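You operate a simulated robot arm through the tools that you are given. There is no shell and no other tool.

Carry out the task below with a simulated two-armed robot. There is one attempt and no reset: what you move stays moved.

Task
Uncap the tube in the holder and pour it into the beaker.
Fine: cap on the bench; holder at FREE; empty tube in the blue block.

The check looks at the end state, three seconds after you hand in, the way a careful person would. Anything else that was tipped, shoved, dropped, spilled or broken makes it a failure. Lids that push on must go on centred and level and be pressed home; caps that screw on are set level and turned clockwise until they are tight.

Robot
Two 7-joint arms with fingered hands on one trunk that stands fixed in place. Base frame: the origin is at the foot of the trunk, x ahead of it, y to its left, z up; the work surface is at about z = 0.9. Units: m, degrees, N and s.
The left shoulder is at [0.019, 0.152, 1.278], the right one opposite. With the tool pointing down near the work surface each hand reaches from about 0.34 to 0.76 m from the base axis, measured 20 degrees to its own side. Payload 3.8 kg a hand.
The tool frame of a hand sits at the grasp point between the pads (the TCP): z along the fingers, y along the line on which they close. The tips reach 0.03 m beyond it. Largest opening 0.104 m; the body of the gripper starts 0.035 m behind the TCP. The gripper is a hand of 5 fingers: y runs from the thumb to the fingers, the wrist lies at [-0.015, -0.104, -0.178] in the tool frame, and closing takes about 1.5 s.
Orientation is told as [roll, pitch, yaw] about the base's x, y, z axes, in that order, counted from this pose: with the fingers straight down and the wrist toward the robot, the tool's x, y and z point along [0, 1, 0], [1, 0, 0] and [0, 0, -1] of the base frame.

Tools
- The arms move only by the tool send_rows. It takes "left_motion", "right_motion" or both (then of equal length, played together; a hand with none holds still); each is text: rows parted by semicolons, each of 6 numbers parted by spaces: the shift along the base's x, y, z in m, then the turn, a rotation vector about the base's x, y, z in degrees. In form: x y z rx ry rz; .... A call has 1 to 20 rows; each row is the pose to reach, as a shift and turn from the pose commanded when the call began. "left_claw" and "right_claw" are, for a hand that has rows, the closure in counts, from 0 (fully open) to 255 (shut), set as the call begins (left out, the last holds). Rows are played at 5 a second. More than 0.05 m and 8.6 degrees between two rows, or a gripper value outside its range, and nothing of the call is played. A pose out of reach is approached as far as the arm can. The call stops where the force on the tool passes 40 N (or 10 N more than at its start, if that is more) or the arm is blocked; 0.2 s more then pass. Each finger travels about 0.072 m/s and halts on what it meets, pressing with about 28 N; the grip force reading is that of the motor and also rises with nothing between the fingers. The clock runs only during rows and for 0.2 s after the last one: add rows that repeat a pose to give the fingers time. It gives the time, the measured TCP pose, the force on the tool (base axes), the opening and the grip force at its end, in the units of the frame above (readings bear some noise), with the torque about the TCP (base axes, N m) and any sound that the robot's microphone picked up.
- Cameras (640 x 400 px; columns grow to the right, rows downward): "scene" is now at [0.1031, -0.028, 1.4553]; the picture's right is [-0.35, -0.93, 0.01], its down [-0.46, 0.17, -0.87] and it looks along [0.81, -0.31, -0.49] (base axes); focal length 294 px, centre (320, 200). "left" rides on the left gripper at [-0.08, -0.078, -0.141] in its tool frame; the picture's right is [-0.78, -0.30, 0.56], its down [0.53, -0.78, 0.33] and it looks along [0.33, 0.56, 0.76] (tool axes); focal length 247 px, centre (320, 200). "right" rides on the right gripper at [0.08, -0.078, -0.141] in its tool frame; the picture's right is [-0.78, 0.30, -0.56], its down [-0.53, -0.78, 0.33] and it looks along [-0.33, 0.56, 0.76] (tool axes); focal length 247 px, centre (320, 200). There is no depth. A picture from a camera that has moved, and an enlarged one, comes with that camera's place and axes in the base frame and with its lens. The place of the scene camera against the robot may be out by one fixed shift of up to 0.025 m in any direction.
- get_image(camera): a new picture of that camera. No time passes.
- raise_lower(by): slides the trunk up (or, below 0, down) by that many m; the arms and the scene camera ride with it, the base frame stays. It gives what a move gives, with no picture.
- curl_fingers(index, middle, ring, little, thumb_bend, thumb_turn, hand): sets how far each is bent, from 0 (flat) to 100 (curled in); at 30 the hand is open as for a grip, at 70 the pads meet at the TCP. One left out holds its place. A second passes; each finger stops where it meets its share of the squeeze, and holds until it gets a number again. A gripper value or a shape takes the hand back. It gives what a move gives, with no picture; readings hold the bend of each and the force on index, middle, ring, little, thumb and palm. thumb_turn goes from beside the hand (0) to across from the fingers (100), as for a grip.
- set_grasp(shape, hand): the hand has 5 fingers and takes this shape, open, in about a second: jaw (thumb against the fingers, like two jaws); tri (thumb and two fingers); tip (a fingertip pinch); poke (one finger out to press); point (the index stretched); flat (the hand flat); cup (the hand cupped); fist (a fist). The gripper value then closes the fingers along that shape, each until it touches; the sizes above hold for jaw. It gives what a move gives, with no picture.
- pan_tilt(pan, tilt): turns the head with the scene camera to pan (to the left, within 80 degrees either way) and tilt (down, from -29 to 69), counted from straight ahead of the robot. It gives what a move gives.
- inspect(camera, box): a new picture of the part [left, top, right, bottom] of that camera's present view, enlarged. No time passes.
- finish_job(): hands the job in; it is judged then, once.

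Nothing tells you positions but the pictures and the camera data. Unless the task says otherwise, let go and move clear before handing in.

The tools are called after "Emit:" as name(argument=value, ...) on one line, values as JSON. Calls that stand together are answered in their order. send_rows: Moves the arms, as the interface text tells. Its arguments: {"type":"object","properties":{"left_motion":{"type":"string"},"left_claw":{"type":"number"},"right_motion":{"type":"string"},"right_claw":{"type":"number"}},"required":[]} The other tools are called the same way: raise_lower (by) slides the trunk up or down; set_grasp (shape, hand) gives the hand a shape; curl_fingers (index, middle, ring, little, thumb_bend, thumb_turn, hand) moves the fingers one by one; pan_tilt (pan, tilt) turns the head that bears the scene camera; get_image (camera) takes a picture; inspect (camera, box) takes an enlarged picture of a part of a camera's view; finish_job () hands the job in.

At the start:

```text
time: 0.0
left_ee_pos: [0.4912, -0.0558, 1.2658]
left_tcp_rot: [0.0, 0.0, 0.0]
left_force: [-0.1, -1.3, 0.3]
left_moment: [0.02, -0.01, 0.01]
left_grip_width: 0.1039
left_grasp_force: 0.0
left_shape: jaw
left_bend: [30.0, 30.0, 30.0, 30.0, 30.0, 98.0]
left_finger forces: [0.0, 0.0, 0.1, 0.1, 0.0, 0.1]
right_ee_pos: [0.3922, -0.4484, 1.208]
right_tcp_rot: [0.0, 0.0, 0.1]
right_force: [1.1, 0.2, 0.2]
right_moment: [0.02, 0.01, 0.02]
right_grip_width: 0.1035
right_grasp_force: 0.2
right_shape: jaw
right_bend: [30.0, 30.0, 30.0, 30.0, 30.0, 98.0]
right_finger forces: [0.0, 0.0, 0.0, 0.0, 0.1, 0.0]
trunk travel left (down, up): [-0.35, 0.106]
head pan, tilt: [-20.8, 27.8]
```

scene: 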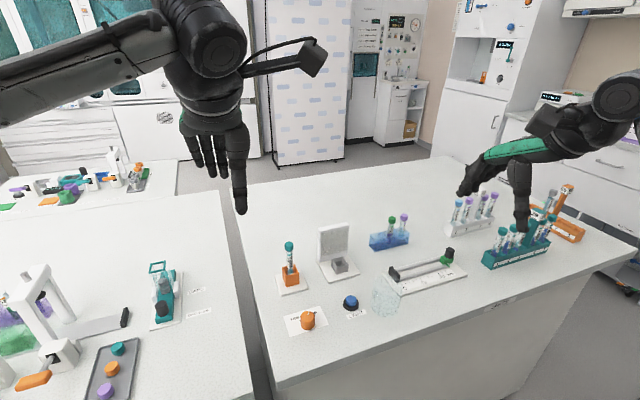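
right: 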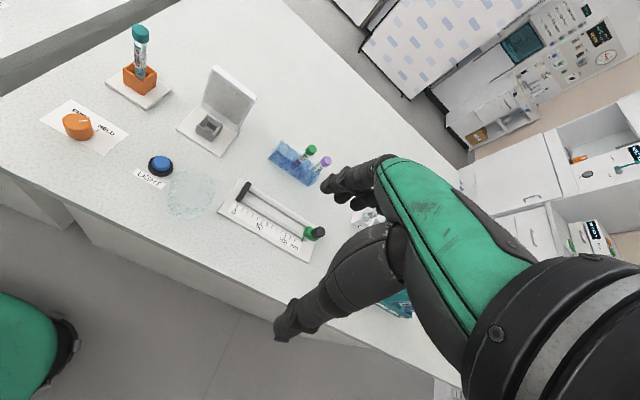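
left: 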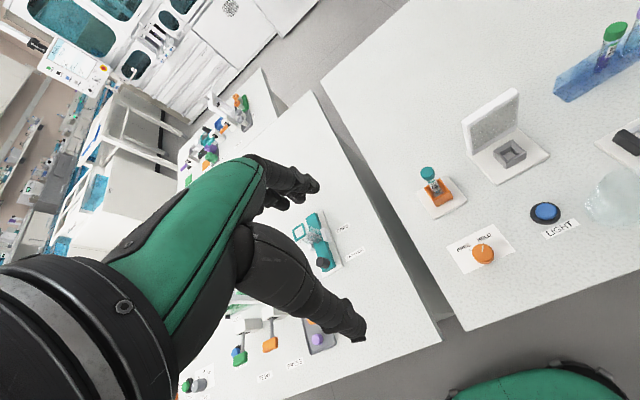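

I see an orange holder with a teal-capped tube, an orange FREE/HOLD knob, a blue LIGHT button, a glass beaker and a blue block with two tubes. I'll take enlarged pictures first.

Emit:
inspect(camera="scene", box=[260, 220, 420, 340])

Emit:
inspect(camera="scene", box=[350, 190, 510, 310])

Emit:
inspect(camera="right", box=[20, 10, 340, 270])

Emit:
inspect(camera="left", box=[400, 0, 640, 280])

```text
3.33 times, centred on (340, 280) of scene
camera zoom: at [0.1031, -0.028, 1.4553], right [-0.35, -0.93, 0.01], down [-0.46, 0.17, -0.87], along [0.81, -0.31, -0.49], focal length 982 px, centre (253, -67)
```

zoom: 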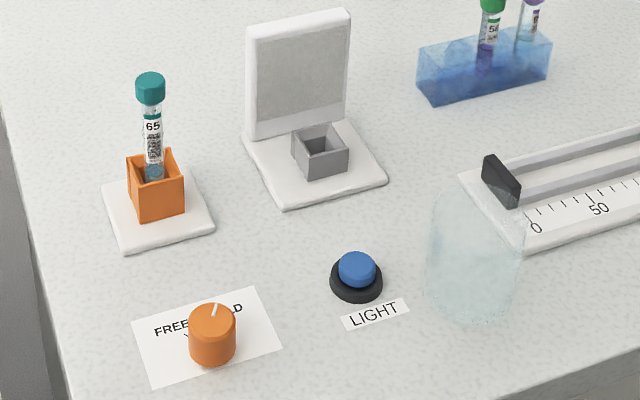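

```text
3.33 times, centred on (430, 250) of scene
camera zoom: at [0.1031, -0.028, 1.4553], right [-0.35, -0.93, 0.01], down [-0.46, 0.17, -0.87], along [0.81, -0.31, -0.49], focal length 982 px, centre (-47, 33)
```

zoom: 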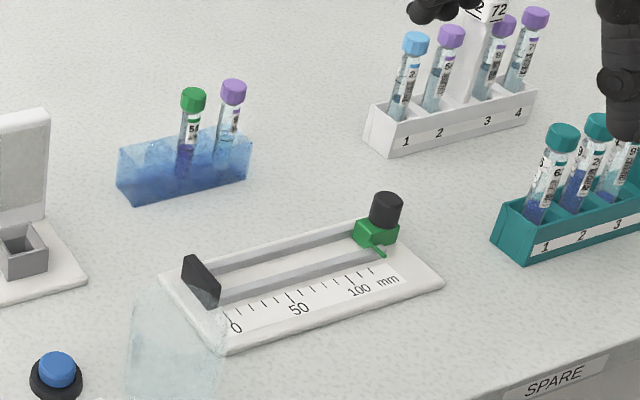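

```text
1.54 times, centred on (180, 140) of right
camera zoom: at [0.313, -0.3692, 1.3501], right [0.3, -0.78, 0.56], down [-0.78, -0.54, -0.33], along [0.56, -0.33, -0.76], focal length 380 px, centre (535, 292)
```

zoom: 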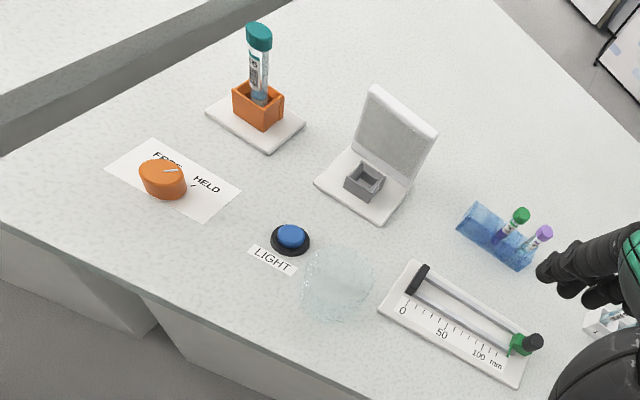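

```text
1.43 times, centred on (520, 140) of left
camera zoom: at [0.4153, -0.1351, 1.405], right [-0.3, -0.78, -0.56], down [-0.78, 0.53, -0.33], along [0.56, 0.33, -0.76], focal length 353 px, centre (34, 286)
```

zoom: 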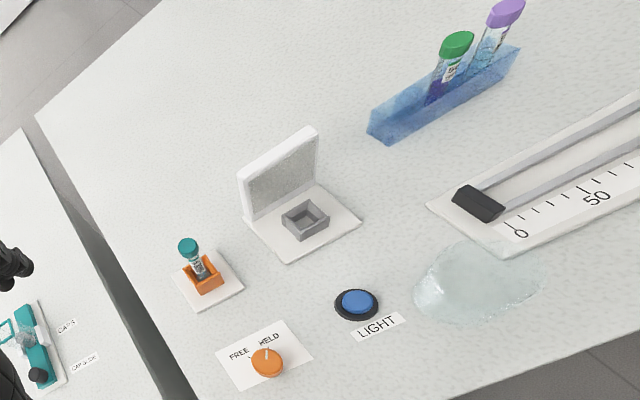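

The tube stands at about (0.615, -0.165), the knob at about (0.49, -0.16) and the beaker at about (0.478, -0.336). I'll zoom in on the details before moving anything.

Emit:
inspect(camera="scene", box=[280, 300, 340, 340])

Emit:
inspect(camera="scene", box=[270, 235, 330, 295])

Emit:
inspect(camera="scene", box=[355, 205, 425, 255])

Emit:
inspect(camera="left", box=[540, 0, 640, 110])

Emit:
inspect(camera="right", box=[30, 90, 140, 160])

Emit:
inspect(camera="right", box=[250, 120, 350, 200])

Emit:
inspect(camera="right", box=[110, 10, 190, 120])

```text
10.00 times, centred on (310, 320) of scene
camera zoom: at [0.1031, -0.028, 1.4553], right [-0.35, -0.93, 0.01], down [-0.46, 0.17, -0.87], along [0.81, -0.31, -0.49], focal length 2946 px, centre (420, -1000)
```

zoom: 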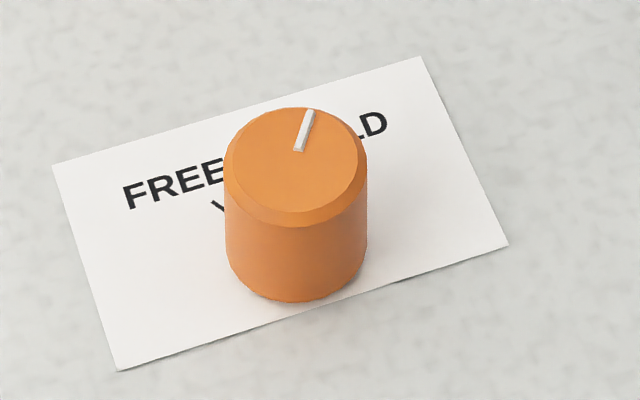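

```text
6.67 times, centred on (300, 265) of scene
camera zoom: at [0.1031, -0.028, 1.4553], right [-0.35, -0.93, 0.01], down [-0.46, 0.17, -0.87], along [0.81, -0.31, -0.49], focal length 1964 px, centre (453, -233)
```

zoom: 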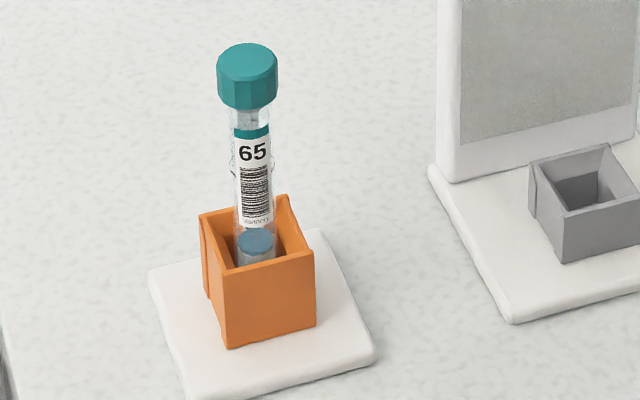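

```text
8.00 times, centred on (390, 230) of scene
camera zoom: at [0.1031, -0.028, 1.4553], right [-0.35, -0.93, 0.01], down [-0.46, 0.17, -0.87], along [0.81, -0.31, -0.49], focal length 2356 px, centre (-240, -40)
```

zoom: 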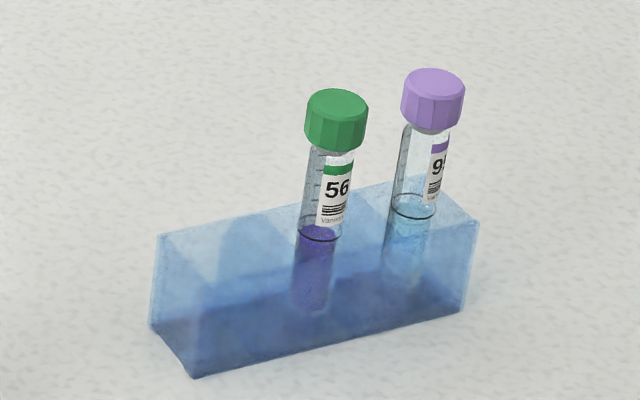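

```text
3.64 times, centred on (590, 55) of left
camera zoom: at [0.4153, -0.1351, 1.405], right [-0.3, -0.78, -0.56], down [-0.78, 0.53, -0.33], along [0.56, 0.33, -0.76], focal length 898 px, centre (-662, 727)
```

zoom: 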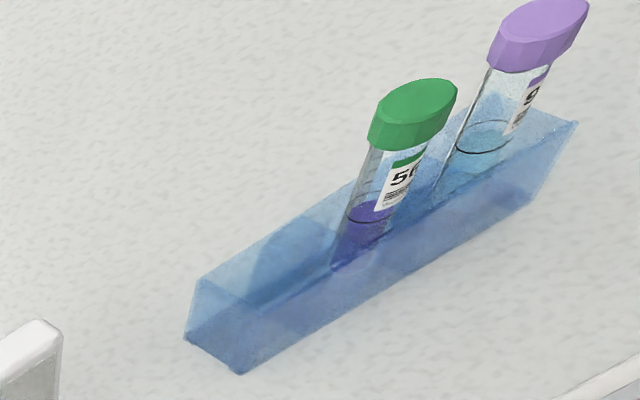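

```text
5.71 times, centred on (85, 125) of right
camera zoom: at [0.313, -0.3692, 1.3501], right [0.3, -0.78, 0.56], down [-0.78, -0.54, -0.33], along [0.56, -0.33, -0.76], focal length 1411 px, centre (1663, 629)
```

zoom: 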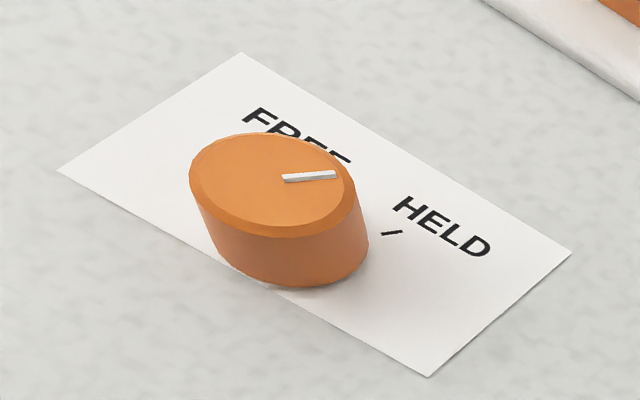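

```text
5.00 times, centred on (300, 160) of right
camera zoom: at [0.313, -0.3692, 1.3501], right [0.3, -0.78, 0.56], down [-0.78, -0.54, -0.33], along [0.56, -0.33, -0.76], focal length 1235 px, centre (420, 400)
```

zoom: 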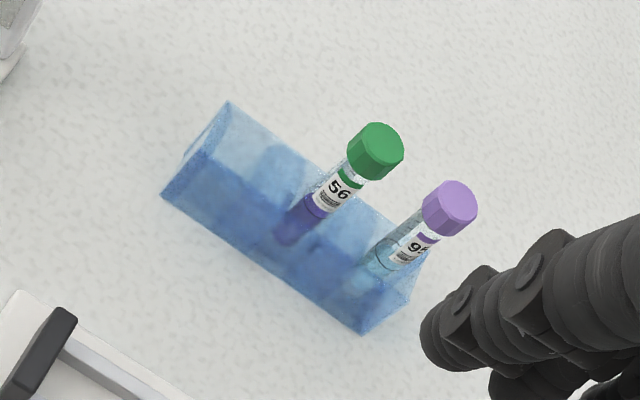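

```text
3.64 times, centred on (150, 65) of right
camera zoom: at [0.313, -0.3692, 1.3501], right [0.3, -0.78, 0.56], down [-0.78, -0.54, -0.33], along [0.56, -0.33, -0.76], focal length 898 px, centre (938, 691)
```

zoom: 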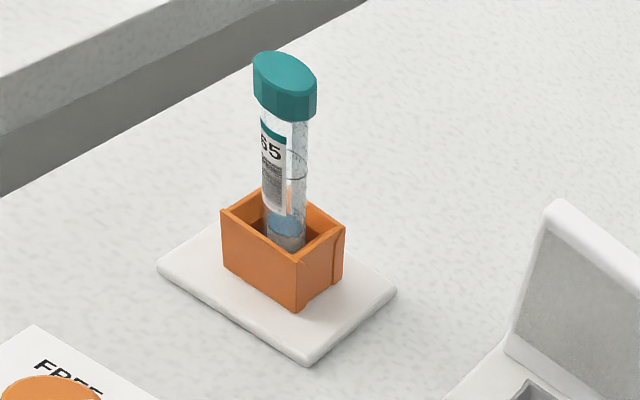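

The knob points to HELD, so the tube is clamped, and the empty hole in the blue block looks to be at about (0.663, -0.426). I'll move the left arm clear and look at the right hand in its pinch shape.

Emit:
send_rows(left_motion="0 0.05 0 0 0 0; 0 0.10 0 0 0 0; 0 0.15 0 0 0 0; 0 0.2 0 0 0 0; 0 0.2 0 0 0 0")

Emit:
get_image(camera="left")

Emit:
inspect(camera="scene", box=[440, 60, 640, 260])

Emit:
set_grasp(hand="right", shape="tip")

Emit:
get_image(camera="right")

Emit:
inspect(camera="scene", box=[440, 60, 640, 260])

Emit:
set_grasp(hand="right", shape="tri")

Emit:
get_image(camera="right")

Emit:
inspect(camera="scene", box=[440, 60, 640, 260])

```text
time: 1.2
left_ee_pos: [0.4931, 0.1449, 1.2674]
left_tcp_rot: [0.0, 0.0, 0.0]
left_force: [0.3, -0.2, -0.1]
left_moment: [0.02, 0.01, 0.0]
left_grip_width: 0.1035
left_grasp_force: 0.0
left_shape: jaw
left_bend: [30.0, 30.0, 30.0, 30.0, 30.0, 98.0]
left_finger forces: [0.0, 0.1, 0.0, 0.1, 0.0, 0.0]
right_ee_pos: [0.3925, -0.4504, 1.2093]
right_tcp_rot: [0.0, 0.1, 0.1]
right_force: [-0.7, 0.2, -0.7]
right_moment: [0.02, -0.01, 0.02]
right_grip_width: 0.1034
right_grasp_force: 0.0
right_shape: jaw
right_bend: [30.0, 30.0, 30.0, 30.0, 30.0, 98.0]
right_finger forces: [0.0, 0.0, 0.0, 0.0, 0.1, 0.1]
trunk travel left (down, up): [-0.35, 0.106]
head pan, tilt: [-20.8, 27.8]
```

```text
taken
camera left: at [0.4162, 0.0654, 1.4063], right [-0.3, -0.78, -0.56], down [-0.78, 0.54, -0.33], along [0.56, 0.33, -0.76], focal length 247 px, centre (320, 200)
```

left: 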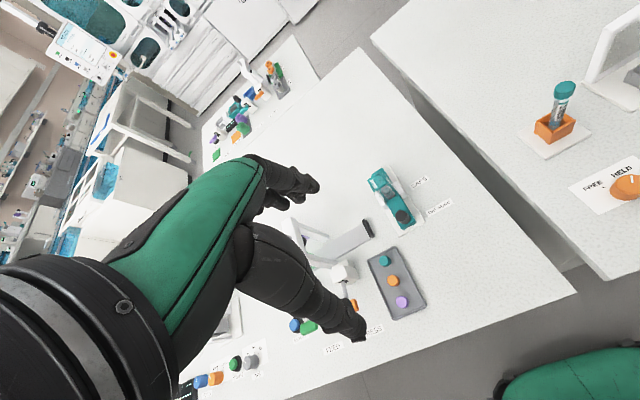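

```text
2.00 times, centred on (540, 160) of scene
camera zoom: at [0.1032, -0.0283, 1.4553], right [-0.35, -0.93, 0.01], down [-0.46, 0.17, -0.87], along [0.81, -0.31, -0.49], focal length 589 px, centre (-120, 280)
```

zoom: 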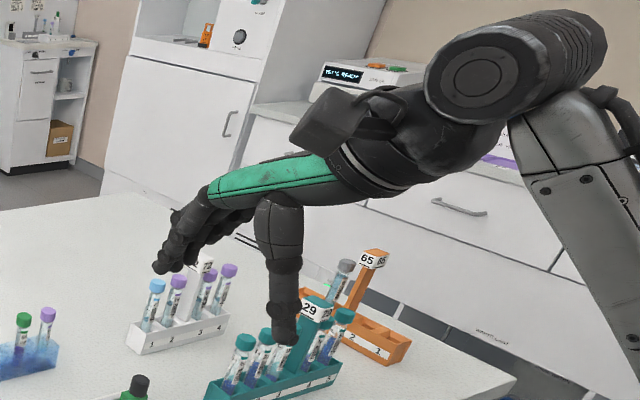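

```text
time: 2.1
left_ee_pos: [0.4922, 0.1443, 1.2678]
left_tcp_rot: [-0.1, 0.0, -0.1]
left_force: [0.0, -0.2, 0.2]
left_moment: [0.0, -0.03, -0.02]
left_grip_width: 0.1038
left_grasp_force: 0.0
left_shape: jaw
left_bend: [30.0, 30.0, 30.0, 30.0, 30.0, 98.0]
left_finger forces: [0.0, 0.0, 0.0, 0.0, 0.0, 0.0]
right_ee_pos: [0.3921, -0.4496, 1.2069]
right_tcp_rot: [0.0, -0.1, 0.2]
right_force: [-0.1, -0.8, 0.8]
right_moment: [0.01, -0.03, -0.04]
right_grip_width: 0.1036
right_grasp_force: 0.0
right_shape: tip
right_bend: [30.0, 98.0, 99.0, 99.0, 30.0, 98.0]
right_finger forces: [0.1, 0.0, 0.1, 0.1, 0.1, 0.0]
trunk travel left (down, up): [-0.35, 0.106]
head pan, tilt: [-20.8, 27.8]
```

```text
taken
camera right: at [0.313, -0.3691, 1.3501], right [0.3, -0.78, 0.56], down [-0.78, -0.54, -0.33], along [0.56, -0.33, -0.76], focal length 247 px, centre (320, 200)
```

right: 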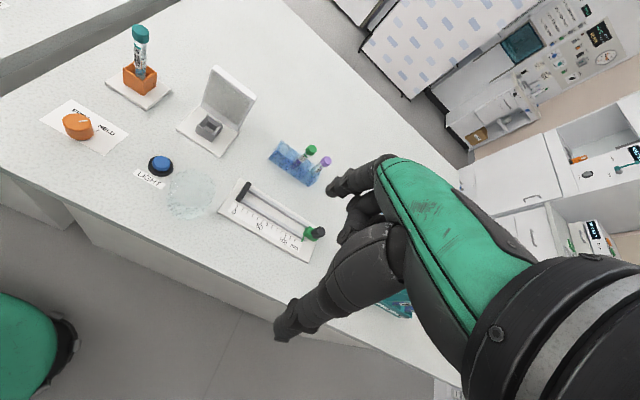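

```text
2.00 times, centred on (540, 160) of scene
camera zoom: at [0.1031, -0.0279, 1.4553], right [-0.35, -0.93, 0.01], down [-0.46, 0.17, -0.87], along [0.81, -0.31, -0.49], focal length 589 px, centre (-120, 280)
```

zoom: 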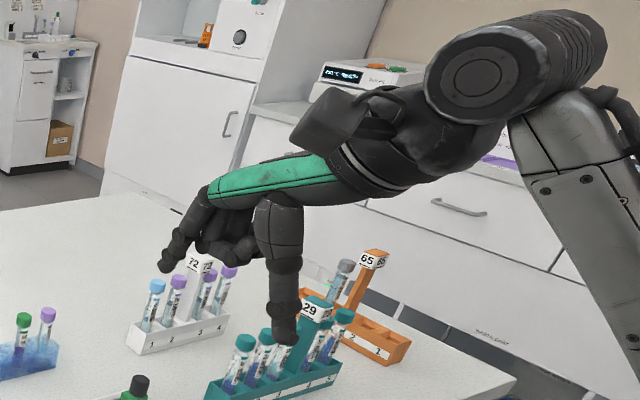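

```text
time: 3.0
left_ee_pos: [0.4931, 0.1442, 1.2665]
left_tcp_rot: [0.0, 0.0, 0.0]
left_force: [0.1, -0.2, -0.2]
left_moment: [-0.02, 0.0, -0.01]
left_grip_width: 0.1035
left_grasp_force: 0.0
left_shape: jaw
left_bend: [30.0, 30.0, 30.0, 30.0, 30.0, 98.0]
left_finger forces: [0.0, 0.0, 0.0, 0.0, 0.0, 0.0]
right_ee_pos: [0.3923, -0.449, 1.2099]
right_tcp_rot: [-0.1, -0.1, 0.1]
right_force: [-0.1, -0.4, -0.5]
right_moment: [0.03, 0.04, -0.02]
right_grip_width: 0.1034
right_grasp_force: 0.1
right_shape: tri
right_bend: [30.0, 30.0, 99.0, 99.0, 30.0, 98.0]
right_finger forces: [0.0, 0.0, 0.1, 0.1, 0.1, 0.1]
trunk travel left (down, up): [-0.35, 0.106]
head pan, tilt: [-20.8, 27.8]
```

```text
taken
camera right: at [0.313, -0.3691, 1.3501], right [0.3, -0.78, 0.56], down [-0.78, -0.54, -0.33], along [0.56, -0.33, -0.76], focal length 247 px, centre (320, 200)
```

right: 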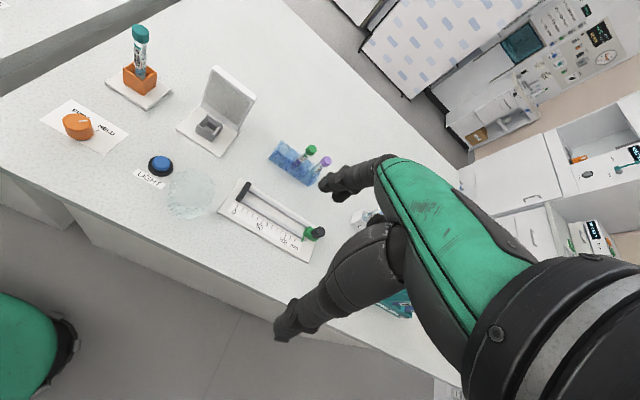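

```text
2.00 times, centred on (540, 160) of scene
camera zoom: at [0.1031, -0.0279, 1.4553], right [-0.35, -0.93, 0.01], down [-0.46, 0.17, -0.87], along [0.81, -0.31, -0.49], focal length 589 px, centre (-120, 280)
```

zoom: 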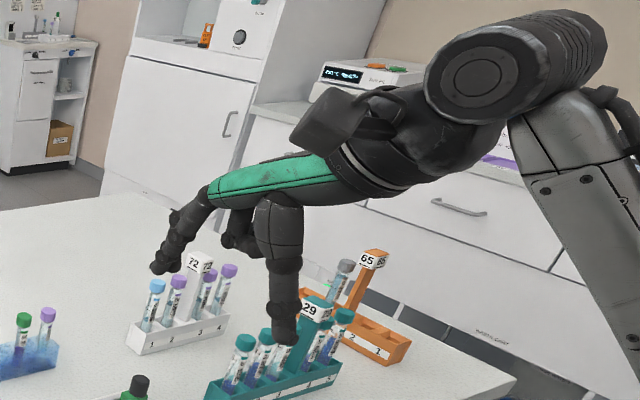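

The left arm is clear. I'll close the tri and tip shapes in the air to see where the pads meet relative to the TCP, which should project to about (330, 239) in the right camera.

Emit:
send_rows(right_motion="0 0 0 0 0 0; 0 0 0 0 0 0; 0 0 0 0 0 0; 0 0 0 0 0 0; 0 0 0 0 0 0; 0 0 0 0 0 0; 0 0 0 0 0 0", right_claw=230)

Emit:
get_image(camera="right")

Emit:
set_grasp(hand="right", shape="tip")

Emit:
send_rows(right_motion="0 0 0 0 0 0; 0 0 0 0 0 0; 0 0 0 0 0 0; 0 0 0 0 0 0; 0 0 0 0 0 0; 0 0 0 0 0 0; 0 0 0 0 0 0", right_claw=230)

Emit:
get_image(camera="right")

Emit:
inspect(camera="scene", box=[440, 60, 640, 260])

```text
time: 4.6
left_ee_pos: [0.4928, 0.1458, 1.2668]
left_tcp_rot: [0.0, 0.0, 0.1]
left_force: [0.6, -0.1, 0.1]
left_moment: [-0.01, -0.02, 0.02]
left_grip_width: 0.1037
left_grasp_force: 0.0
left_shape: jaw
left_bend: [30.0, 30.0, 30.0, 30.0, 30.0, 98.0]
left_finger forces: [0.0, 0.0, 0.1, 0.0, 0.0, 0.1]
right_ee_pos: [0.3921, -0.4496, 1.2091]
right_tcp_rot: [0.0, 0.0, 0.1]
right_force: [-0.6, 0.6, 0.4]
right_moment: [-0.01, -0.01, -0.05]
right_grip_width: 0.0103
right_grasp_force: 0.0
right_shape: tri
right_bend: [72.0, 64.0, 99.0, 99.0, 73.0, 100.0]
right_finger forces: [0.0, 0.1, 0.1, 0.0, 0.0, 0.0]
trunk travel left (down, up): [-0.35, 0.106]
head pan, tilt: [-20.8, 27.8]
```

```text
taken
camera right: at [0.313, -0.3691, 1.3501], right [0.3, -0.78, 0.56], down [-0.78, -0.54, -0.33], along [0.56, -0.33, -0.76], focal length 247 px, centre (320, 200)
```

right: 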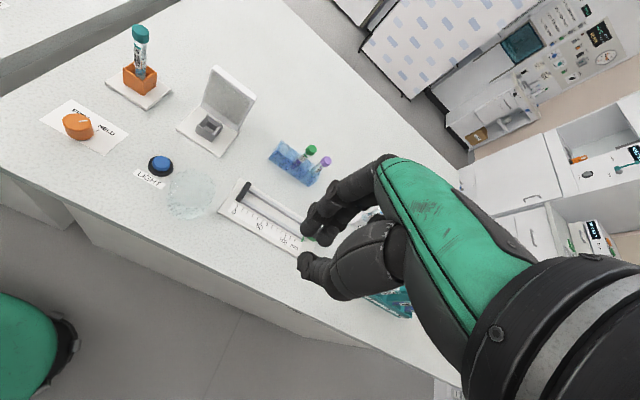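

```text
time: 5.5
left_ee_pos: [0.4923, 0.1452, 1.2671]
left_tcp_rot: [0.0, 0.0, 0.0]
left_force: [0.1, -0.6, -0.7]
left_moment: [0.01, 0.03, 0.02]
left_grip_width: 0.1037
left_grasp_force: 0.1
left_shape: jaw
left_bend: [30.0, 30.0, 30.0, 30.0, 30.0, 98.0]
left_finger forces: [0.1, 0.1, 0.0, 0.1, 0.1, 0.1]
right_ee_pos: [0.3919, -0.449, 1.2084]
right_tcp_rot: [0.0, 0.0, 0.1]
right_force: [1.2, 0.2, -0.5]
right_moment: [-0.02, 0.03, -0.01]
right_grip_width: 0.1036
right_grasp_force: 0.1
right_shape: tip
right_bend: [30.0, 98.0, 99.0, 99.0, 30.0, 98.0]
right_finger forces: [0.0, 0.1, 0.0, 0.0, 0.1, 0.0]
trunk travel left (down, up): [-0.35, 0.106]
head pan, tilt: [-20.8, 27.8]
```

```text
time: 7.1
left_ee_pos: [0.493, 0.1454, 1.2651]
left_tcp_rot: [0.0, 0.0, 0.1]
left_force: [0.4, -0.6, 0.3]
left_moment: [-0.01, 0.03, -0.04]
left_grip_width: 0.1036
left_grasp_force: 0.0
left_shape: jaw
left_bend: [30.0, 30.0, 30.0, 30.0, 30.0, 98.0]
left_finger forces: [0.1, 0.1, 0.0, 0.1, 0.0, 0.0]
right_ee_pos: [0.3925, -0.4491, 1.2076]
right_tcp_rot: [0.0, 0.0, 0.1]
right_force: [0.5, -0.8, -0.3]
right_moment: [0.0, -0.02, 0.02]
right_grip_width: 0.0107
right_grasp_force: 0.2
right_shape: tip
right_bend: [71.0, 98.0, 99.0, 99.0, 73.0, 100.0]
right_finger forces: [0.0, 0.0, 0.0, 0.0, 0.1, 0.0]
trunk travel left (down, up): [-0.35, 0.106]
head pan, tilt: [-20.8, 27.8]
```

```text
taken
camera right: at [0.313, -0.3691, 1.3501], right [0.3, -0.78, 0.56], down [-0.78, -0.54, -0.33], along [0.56, -0.33, -0.76], focal length 247 px, centre (320, 200)
```

right: 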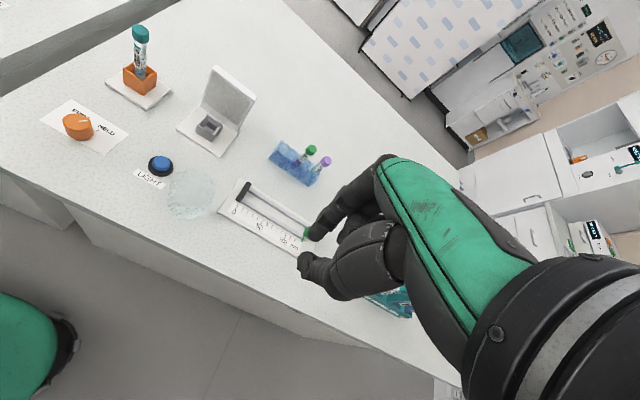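

```text
2.00 times, centred on (540, 160) of scene
camera zoom: at [0.1031, -0.0279, 1.4553], right [-0.35, -0.93, 0.01], down [-0.46, 0.17, -0.87], along [0.81, -0.31, -0.49], focal length 589 px, centre (-120, 280)
```

zoom: 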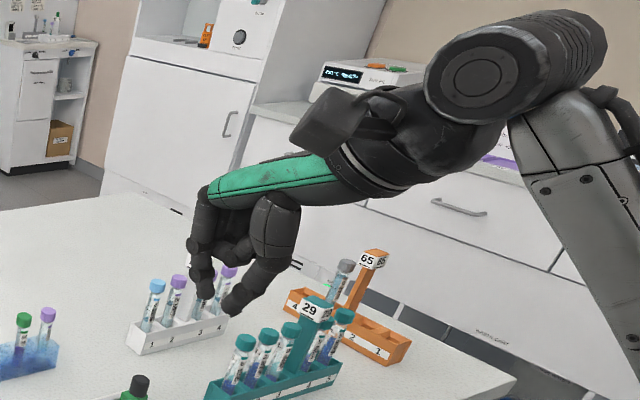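

The index and thumb meet on the tool axis, so the tip shape works as a clean pinch. I'll get a precise position for the cap from the left camera, now that it has moved, and from the right camera.

Emit:
inspect(camera="left", box=[520, 70, 600, 170])

Emit:
inspect(camera="right", box=[110, 10, 180, 115])

Emit:
inspect(camera="right", box=[150, 150, 240, 230])

```text
4.00 times, centred on (560, 120) of left
camera zoom: at [0.4162, 0.0653, 1.4063], right [-0.3, -0.78, -0.56], down [-0.78, 0.53, -0.33], along [0.56, 0.33, -0.76], focal length 988 px, centre (-640, 520)
```

zoom: 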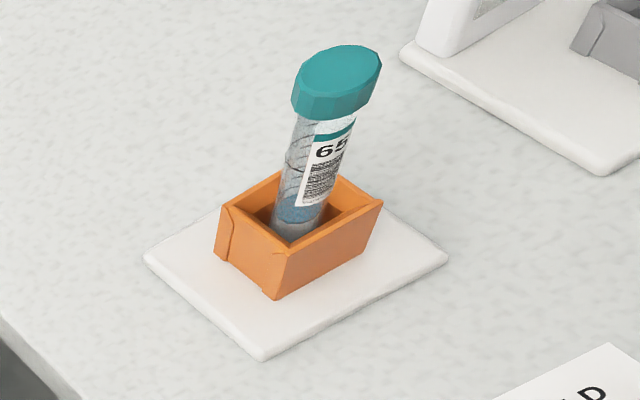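

```text
3.81 times, centred on (145, 62) of right
camera zoom: at [0.313, -0.3691, 1.3501], right [0.3, -0.78, 0.56], down [-0.78, -0.54, -0.33], along [0.56, -0.33, -0.76], focal length 941 px, centre (987, 724)
```

zoom: 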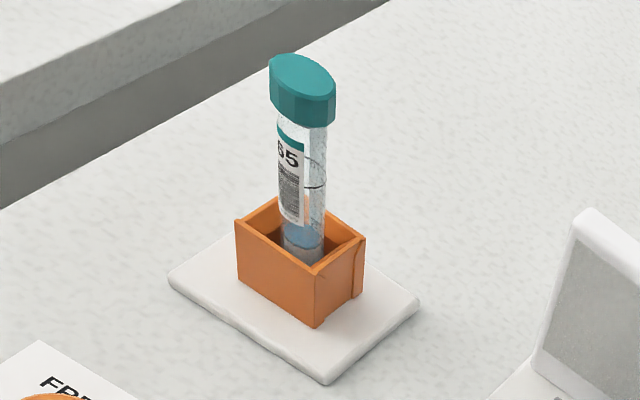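

```text
5.00 times, centred on (195, 190) of right
camera zoom: at [0.313, -0.3691, 1.3501], right [0.3, -0.78, 0.56], down [-0.78, -0.54, -0.33], along [0.56, -0.33, -0.76], focal length 1235 px, centre (945, 250)
```

zoom: 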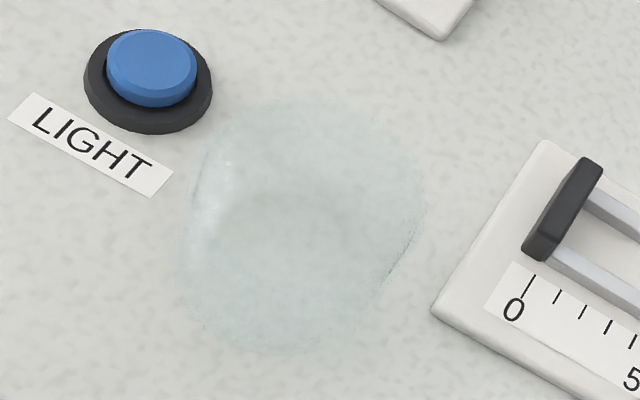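

The cap top centre is at about (0.618, -0.160, 1.022), with a cap diameter of about 20 mm and a height of about 12 mm. I'll bring the right hand above the tube and rehearse the yaw range in the air.

Emit:
send_rows(right_motion="0.028 0.036 0 0 0 0; 0.056 0.072 0 0 0 0; 0.084 0.108 0 0 0 0; 0.112 0.144 0 0 0 0; 0.140 0.18 0 0 0 0; 0.168 0.216 0 0 0 0; 0.197 0.252 0 0 0 0; 0.226 0.289 0 0 0 0; 0.226 0.289 -0.045 0 0 0; 0.226 0.289 -0.045 0 0 0", right_claw=110)

Emit:
send_rows(right_motion="0 0 0 0 0 -8; 0 0 0 0 0 -16; 0 0 0 0 0 -24; 0 0 0 0 0 -32; 0 0 0 0 0 -40; 0 0 0 0 0 -48; 0 0 0 0 0 -56; 0 0 0 0 0 -64; 0 0 0 0 0 -72; 0 0 0 0 0 -80; 0 0 0 0 0 -80; 0 0 0 0 0 -80")

Emit:
get_image(camera="left")

Emit:
get_image(camera="scene")

```text
time: 9.3
left_ee_pos: [0.4923, 0.1445, 1.2664]
left_tcp_rot: [0.0, 0.1, 0.0]
left_force: [-0.2, 0.5, -0.8]
left_moment: [0.0, -0.01, -0.02]
left_grip_width: 0.1037
left_grasp_force: 0.1
left_shape: jaw
left_bend: [30.0, 30.0, 30.0, 30.0, 30.0, 98.0]
left_finger forces: [0.0, 0.1, 0.0, 0.0, 0.1, 0.0]
right_ee_pos: [0.6182, -0.1593, 1.1623]
right_tcp_rot: [-0.1, 0.1, 0.2]
right_force: [0.2, 0.3, -0.2]
right_moment: [-0.01, -0.01, -0.02]
right_grip_width: 0.0588
right_grasp_force: 0.1
right_shape: tip
right_bend: [31.0, 98.0, 99.0, 99.0, 66.0, 100.0]
right_finger forces: [0.0, 0.0, 0.0, 0.0, 0.1, 0.1]
trunk travel left (down, up): [-0.35, 0.106]
head pan, tilt: [-20.8, 27.8]
```

```text
time: 11.9
left_ee_pos: [0.4924, 0.1453, 1.2675]
left_tcp_rot: [0.1, -0.1, 0.0]
left_force: [0.3, 0.4, -0.4]
left_moment: [0.0, 0.0, 0.03]
left_grip_width: 0.1037
left_grasp_force: 0.0
left_shape: jaw
left_bend: [30.0, 30.0, 30.0, 30.0, 30.0, 98.0]
left_finger forces: [0.1, 0.0, 0.0, 0.1, 0.0, 0.0]
right_ee_pos: [0.6184, -0.1594, 1.1628]
right_tcp_rot: [0.0, 0.0, -79.9]
right_force: [0.2, 0.2, 0.0]
right_moment: [0.01, 0.02, -0.02]
right_grip_width: 0.059
right_grasp_force: 0.1
right_shape: tip
right_bend: [31.0, 98.0, 99.0, 99.0, 66.0, 100.0]
right_finger forces: [0.0, 0.1, 0.0, 0.0, 0.0, 0.0]
trunk travel left (down, up): [-0.35, 0.106]
head pan, tilt: [-20.8, 27.8]
```

```text
taken
camera left: at [0.4163, 0.0654, 1.4063], right [-0.3, -0.78, -0.56], down [-0.78, 0.53, -0.33], along [0.56, 0.33, -0.76], focal length 247 px, centre (320, 200)
```

left: 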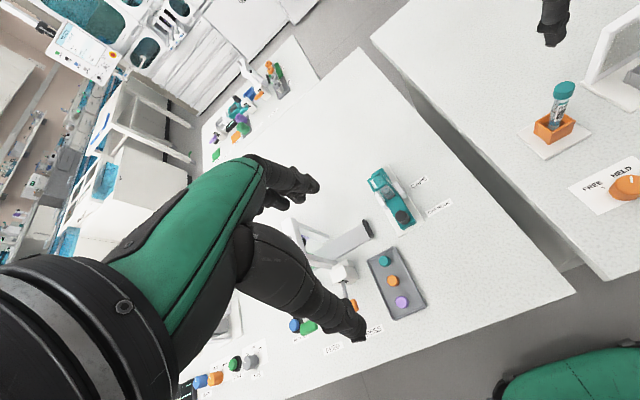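

```text
taken
camera scene: at [0.1032, -0.0279, 1.4553], right [-0.35, -0.93, 0.01], down [-0.46, 0.17, -0.87], along [0.81, -0.31, -0.49], focal length 294 px, centre (320, 200)
```

scene: 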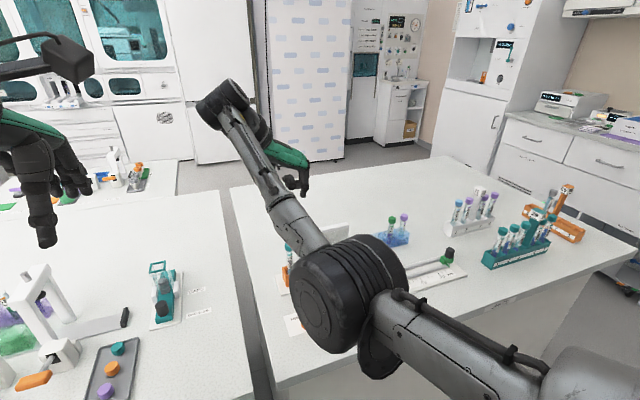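

The arm reaches yaw -80. The claw closes the thumb before the index, so I'll use symmetric finger bends instead, then descend around the cap.

Emit:
curl_fingers(hand="right", index=50, thumb_bend=50)

Emit:
inspect(camera="left", box=[510, 0, 610, 160])

Emit:
get_image(camera="right")

```text
time: 12.9
left_ee_pos: [0.4931, 0.1454, 1.2663]
left_tcp_rot: [0.0, 0.0, 0.0]
left_force: [0.4, -0.9, 0.2]
left_moment: [-0.02, 0.03, -0.02]
left_grip_width: 0.1034
left_grasp_force: 0.1
left_shape: jaw
left_bend: [30.0, 30.0, 30.0, 30.0, 30.0, 98.0]
left_finger forces: [0.0, 0.0, 0.0, 0.0, 0.0, 0.0]
right_ee_pos: [0.6171, -0.1604, 1.164]
right_tcp_rot: [0.0, -0.1, -79.9]
right_force: [0.5, -0.5, 0.5]
right_moment: [0.02, 0.0, -0.02]
right_grip_width: 0.0516
right_grasp_force: 0.1
right_shape: fingers
right_bend: [50.0, 98.0, 99.0, 99.0, 50.0, 100.0]
right_finger forces: [0.0, 0.0, 0.0, 0.1, 0.1, 0.0]
trunk travel left (down, up): [-0.35, 0.106]
head pan, tilt: [-20.8, 27.8]
```

```text
2.50 times, centred on (560, 80) of left
camera zoom: at [0.4163, 0.0655, 1.4063], right [-0.3, -0.78, -0.56], down [-0.78, 0.53, -0.33], along [0.56, 0.33, -0.76], focal length 617 px, centre (-280, 500)
```

zoom: 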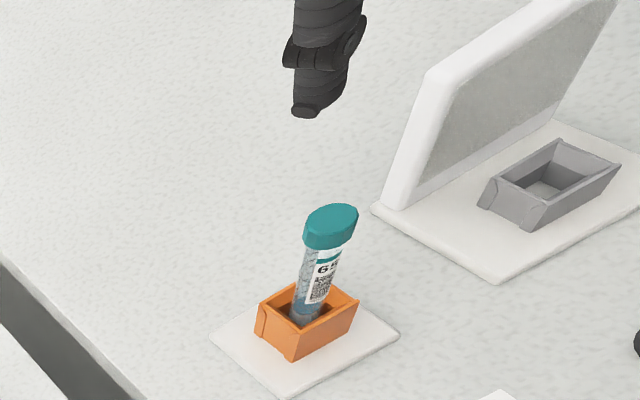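

```text
taken
camera right: at [0.6818, -0.0696, 1.3049], right [-0.71, -0.43, 0.56], down [-0.66, 0.67, -0.33], along [-0.23, -0.61, -0.76], focal length 247 px, centre (320, 200)
```

right: 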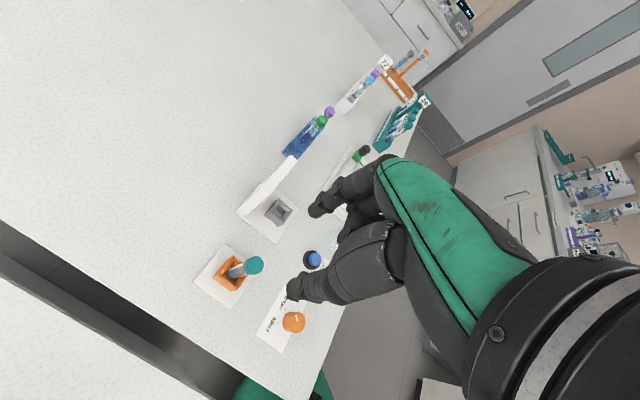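

The cap projects exactly where I computed it, so the position is good. I'm descending around it now.

Emit:
send_rows(right_motion="0 0 -0.03 0 0 0; 0 0 -0.06 0 0 0; 0 0 -0.09 0 0 0; 0 0 -0.11 0 0 0; 0 0 -0.125 0 0 0; 0 0 -0.138 0 0 0; 0 0 -0.138 0 0 0")

Emit:
get_image(camera="right")

Emit:
inspect(camera="left", box=[510, 40, 610, 160])

```text
time: 14.5
left_ee_pos: [0.4932, 0.1451, 1.2662]
left_tcp_rot: [-0.1, 0.0, 0.0]
left_force: [-0.6, -0.3, -0.2]
left_moment: [0.03, 0.0, 0.01]
left_grip_width: 0.1039
left_grasp_force: 0.1
left_shape: jaw
left_bend: [30.0, 30.0, 30.0, 30.0, 30.0, 98.0]
left_finger forces: [0.0, 0.1, 0.0, 0.0, 0.0, 0.1]
right_ee_pos: [0.6175, -0.1611, 1.0247]
right_tcp_rot: [0.1, 0.1, -79.8]
right_force: [-0.8, 0.1, 0.2]
right_moment: [0.0, -0.01, 0.02]
right_grip_width: 0.0521
right_grasp_force: 0.1
right_shape: fingers
right_bend: [50.0, 98.0, 99.0, 99.0, 50.0, 100.0]
right_finger forces: [0.0, 0.1, 0.0, 0.0, 0.0, 0.1]
trunk travel left (down, up): [-0.35, 0.106]
head pan, tilt: [-20.8, 27.8]
```

```text
taken
camera right: at [0.6818, -0.0698, 1.167], right [-0.71, -0.43, 0.56], down [-0.66, 0.67, -0.33], along [-0.23, -0.61, -0.76], focal length 247 px, centre (320, 200)
```

right: 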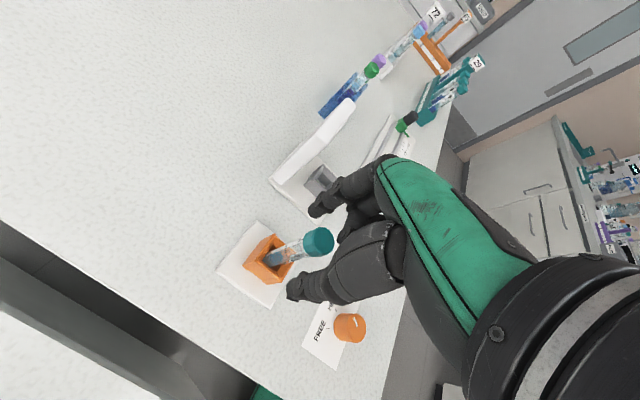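

```text
3.33 times, centred on (560, 100) of left
camera zoom: at [0.4163, 0.0655, 1.4063], right [-0.3, -0.78, -0.56], down [-0.78, 0.53, -0.33], along [0.56, 0.33, -0.76], focal length 823 px, centre (-480, 533)
```

zoom: 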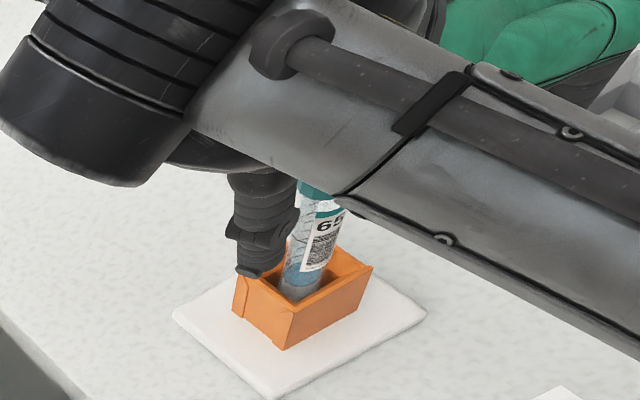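

Emit:
inspect(camera="right", box=[230, 170, 390, 310])

```text
2.86 times, centred on (310, 240) of right
camera zoom: at [0.6818, -0.0698, 1.167], right [-0.71, -0.43, 0.56], down [-0.66, 0.67, -0.33], along [-0.23, -0.61, -0.76], focal length 706 px, centre (349, 86)
```

zoom: 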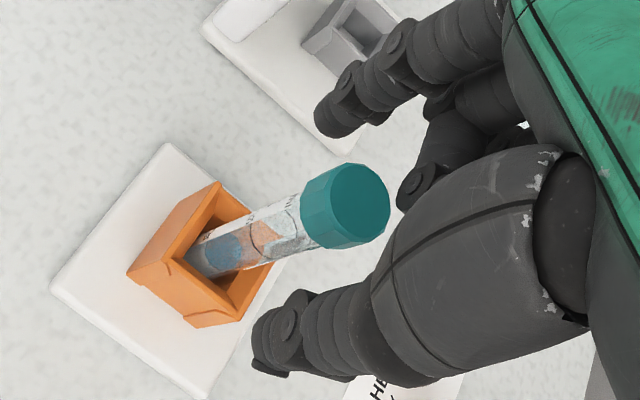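

The cap is centred between the fingers. I'll close index and thumb symmetrically.

Emit:
curl_fingers(hand="right", index=80, thumb_bend=80)

Emit:
inspect(camera="right", box=[230, 170, 390, 310])

```text
time: 15.5
left_ee_pos: [0.494, 0.146, 1.2659]
left_tcp_rot: [0.0, 0.1, 0.0]
left_force: [-0.5, 0.1, 0.0]
left_moment: [0.0, 0.01, 0.02]
left_grip_width: 0.1038
left_grasp_force: 0.1
left_shape: jaw
left_bend: [30.0, 30.0, 30.0, 30.0, 30.0, 98.0]
left_finger forces: [0.0, 0.0, 0.0, 0.0, 0.1, 0.0]
right_ee_pos: [0.6174, -0.1601, 1.0255]
right_tcp_rot: [-0.1, 0.0, -79.9]
right_force: [-0.4, 2.2, -6.9]
right_moment: [0.01, 0.08, 0.0]
right_grip_width: 0.0096
right_grasp_force: 10.9
right_shape: fingers
right_bend: [71.0, 98.0, 99.0, 99.0, 70.0, 100.0]
right_finger forces: [9.2, 0.0, 0.0, 0.1, 12.6, 0.1]
trunk travel left (down, up): [-0.35, 0.106]
head pan, tilt: [-20.8, 27.8]
```

```text
2.86 times, centred on (310, 240) of right
camera zoom: at [0.6824, -0.0694, 1.1662], right [-0.71, -0.43, 0.56], down [-0.66, 0.67, -0.33], along [-0.23, -0.61, -0.76], focal length 706 px, centre (349, 86)
```

zoom: 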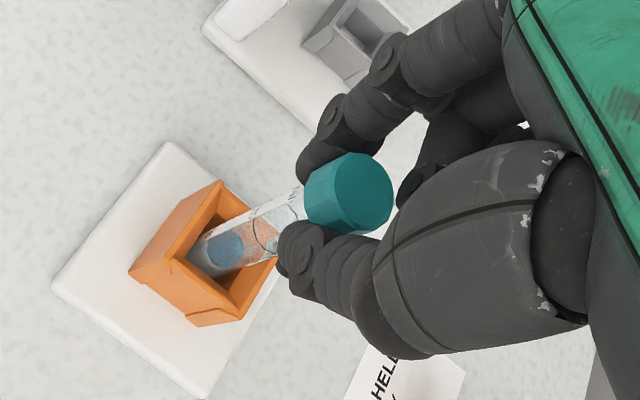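

The fingertips closed on the tube just below the cap. I'll open, raise about 13 mm, and re-grip on the cap.

Emit:
curl_fingers(hand="right", index=52, thumb_bend=52)

Emit:
send_rows(right_motion="0.001 0 0.007 0 0 0; 0.001 0 0.013 0 0 0; 0.001 0 0.013 0 0 0")

Emit:
curl_fingers(hand="right", index=80, thumb_bend=80)

Emit:
inspect(camera="right", box=[230, 170, 390, 310])

Emit:
inspect(camera="left", box=[510, 40, 610, 160])

```text
time: 16.5
left_ee_pos: [0.4928, 0.1441, 1.2671]
left_tcp_rot: [0.0, 0.0, 0.0]
left_force: [0.3, 0.5, -0.6]
left_moment: [0.0, 0.0, -0.02]
left_grip_width: 0.1035
left_grasp_force: 0.1
left_shape: jaw
left_bend: [30.0, 30.0, 30.0, 30.0, 30.0, 98.0]
left_finger forces: [0.1, 0.1, 0.0, 0.0, 0.0, 0.0]
right_ee_pos: [0.618, -0.1592, 1.0253]
right_tcp_rot: [0.1, 0.0, -79.9]
right_force: [0.1, 0.2, -0.1]
right_moment: [-0.01, 0.02, 0.04]
right_grip_width: 0.0463
right_grasp_force: 0.1
right_shape: fingers
right_bend: [52.0, 98.0, 99.0, 99.0, 52.0, 100.0]
right_finger forces: [0.1, 0.0, 0.0, 0.1, 0.0, 0.0]
trunk travel left (down, up): [-0.35, 0.106]
head pan, tilt: [-20.8, 27.8]
```

```text
time: 17.3
left_ee_pos: [0.493, 0.145, 1.2661]
left_tcp_rot: [0.0, 0.1, 0.0]
left_force: [0.0, -0.3, 0.5]
left_moment: [0.0, -0.01, 0.02]
left_grip_width: 0.1035
left_grasp_force: 0.1
left_shape: jaw
left_bend: [30.0, 30.0, 30.0, 30.0, 30.0, 98.0]
left_finger forces: [0.1, 0.1, 0.1, 0.1, 0.0, 0.0]
right_ee_pos: [0.6187, -0.1611, 1.0394]
right_tcp_rot: [0.0, 0.1, -79.8]
right_force: [0.1, 0.3, 0.1]
right_moment: [0.0, 0.0, -0.01]
right_grip_width: 0.0465
right_grasp_force: 0.0
right_shape: fingers
right_bend: [52.0, 98.0, 99.0, 99.0, 52.0, 100.0]
right_finger forces: [0.1, 0.0, 0.0, 0.0, 0.1, 0.0]
trunk travel left (down, up): [-0.35, 0.106]
head pan, tilt: [-20.8, 27.8]
```

```text
time: 18.3
left_ee_pos: [0.4935, 0.1455, 1.267]
left_tcp_rot: [0.0, 0.0, 0.0]
left_force: [-0.3, 0.7, -0.7]
left_moment: [0.03, 0.01, 0.01]
left_grip_width: 0.1037
left_grasp_force: 0.0
left_shape: jaw
left_bend: [30.0, 30.0, 30.0, 30.0, 30.0, 98.0]
left_finger forces: [0.1, 0.0, 0.1, 0.0, 0.1, 0.1]
right_ee_pos: [0.6192, -0.1604, 1.0372]
right_tcp_rot: [-0.1, 0.0, -79.9]
right_force: [-1.2, 2.8, -3.1]
right_moment: [0.06, 0.04, 0.02]
right_grip_width: 0.0138
right_grasp_force: 11.5
right_shape: fingers
right_bend: [60.0, 98.0, 99.0, 99.0, 69.0, 100.0]
right_finger forces: [9.8, 0.0, 0.0, 0.0, 12.8, 0.1]
trunk travel left (down, up): [-0.35, 0.106]
head pan, tilt: [-20.8, 27.8]
```

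```text
2.86 times, centred on (310, 240) of right
camera zoom: at [0.6833, -0.0695, 1.1794], right [-0.71, -0.43, 0.56], down [-0.66, 0.67, -0.33], along [-0.23, -0.61, -0.76], focal length 706 px, centre (349, 86)
```

zoom: 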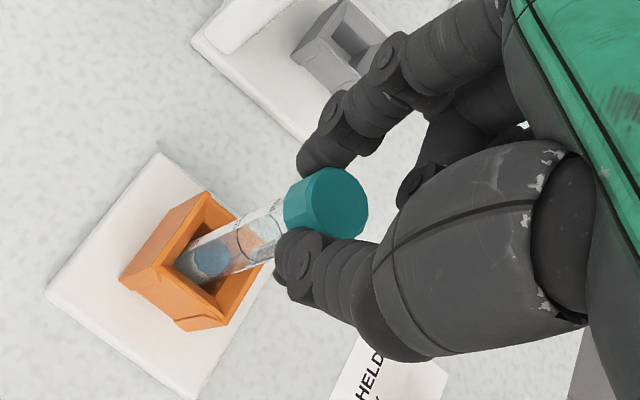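

```text
3.33 times, centred on (560, 100) of left
camera zoom: at [0.4168, 0.0661, 1.4061], right [-0.3, -0.78, -0.56], down [-0.78, 0.53, -0.33], along [0.56, 0.33, -0.76], focal length 823 px, centre (-480, 533)
```

zoom: 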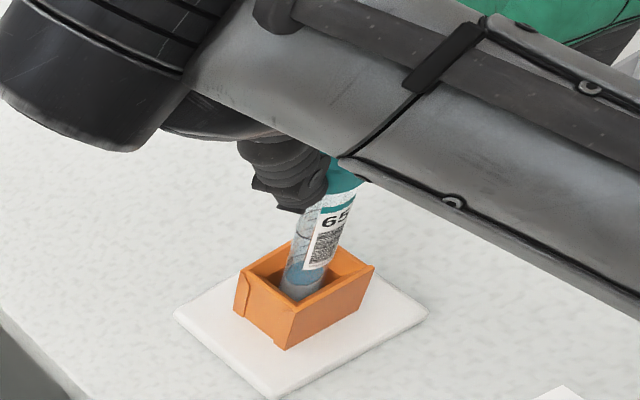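

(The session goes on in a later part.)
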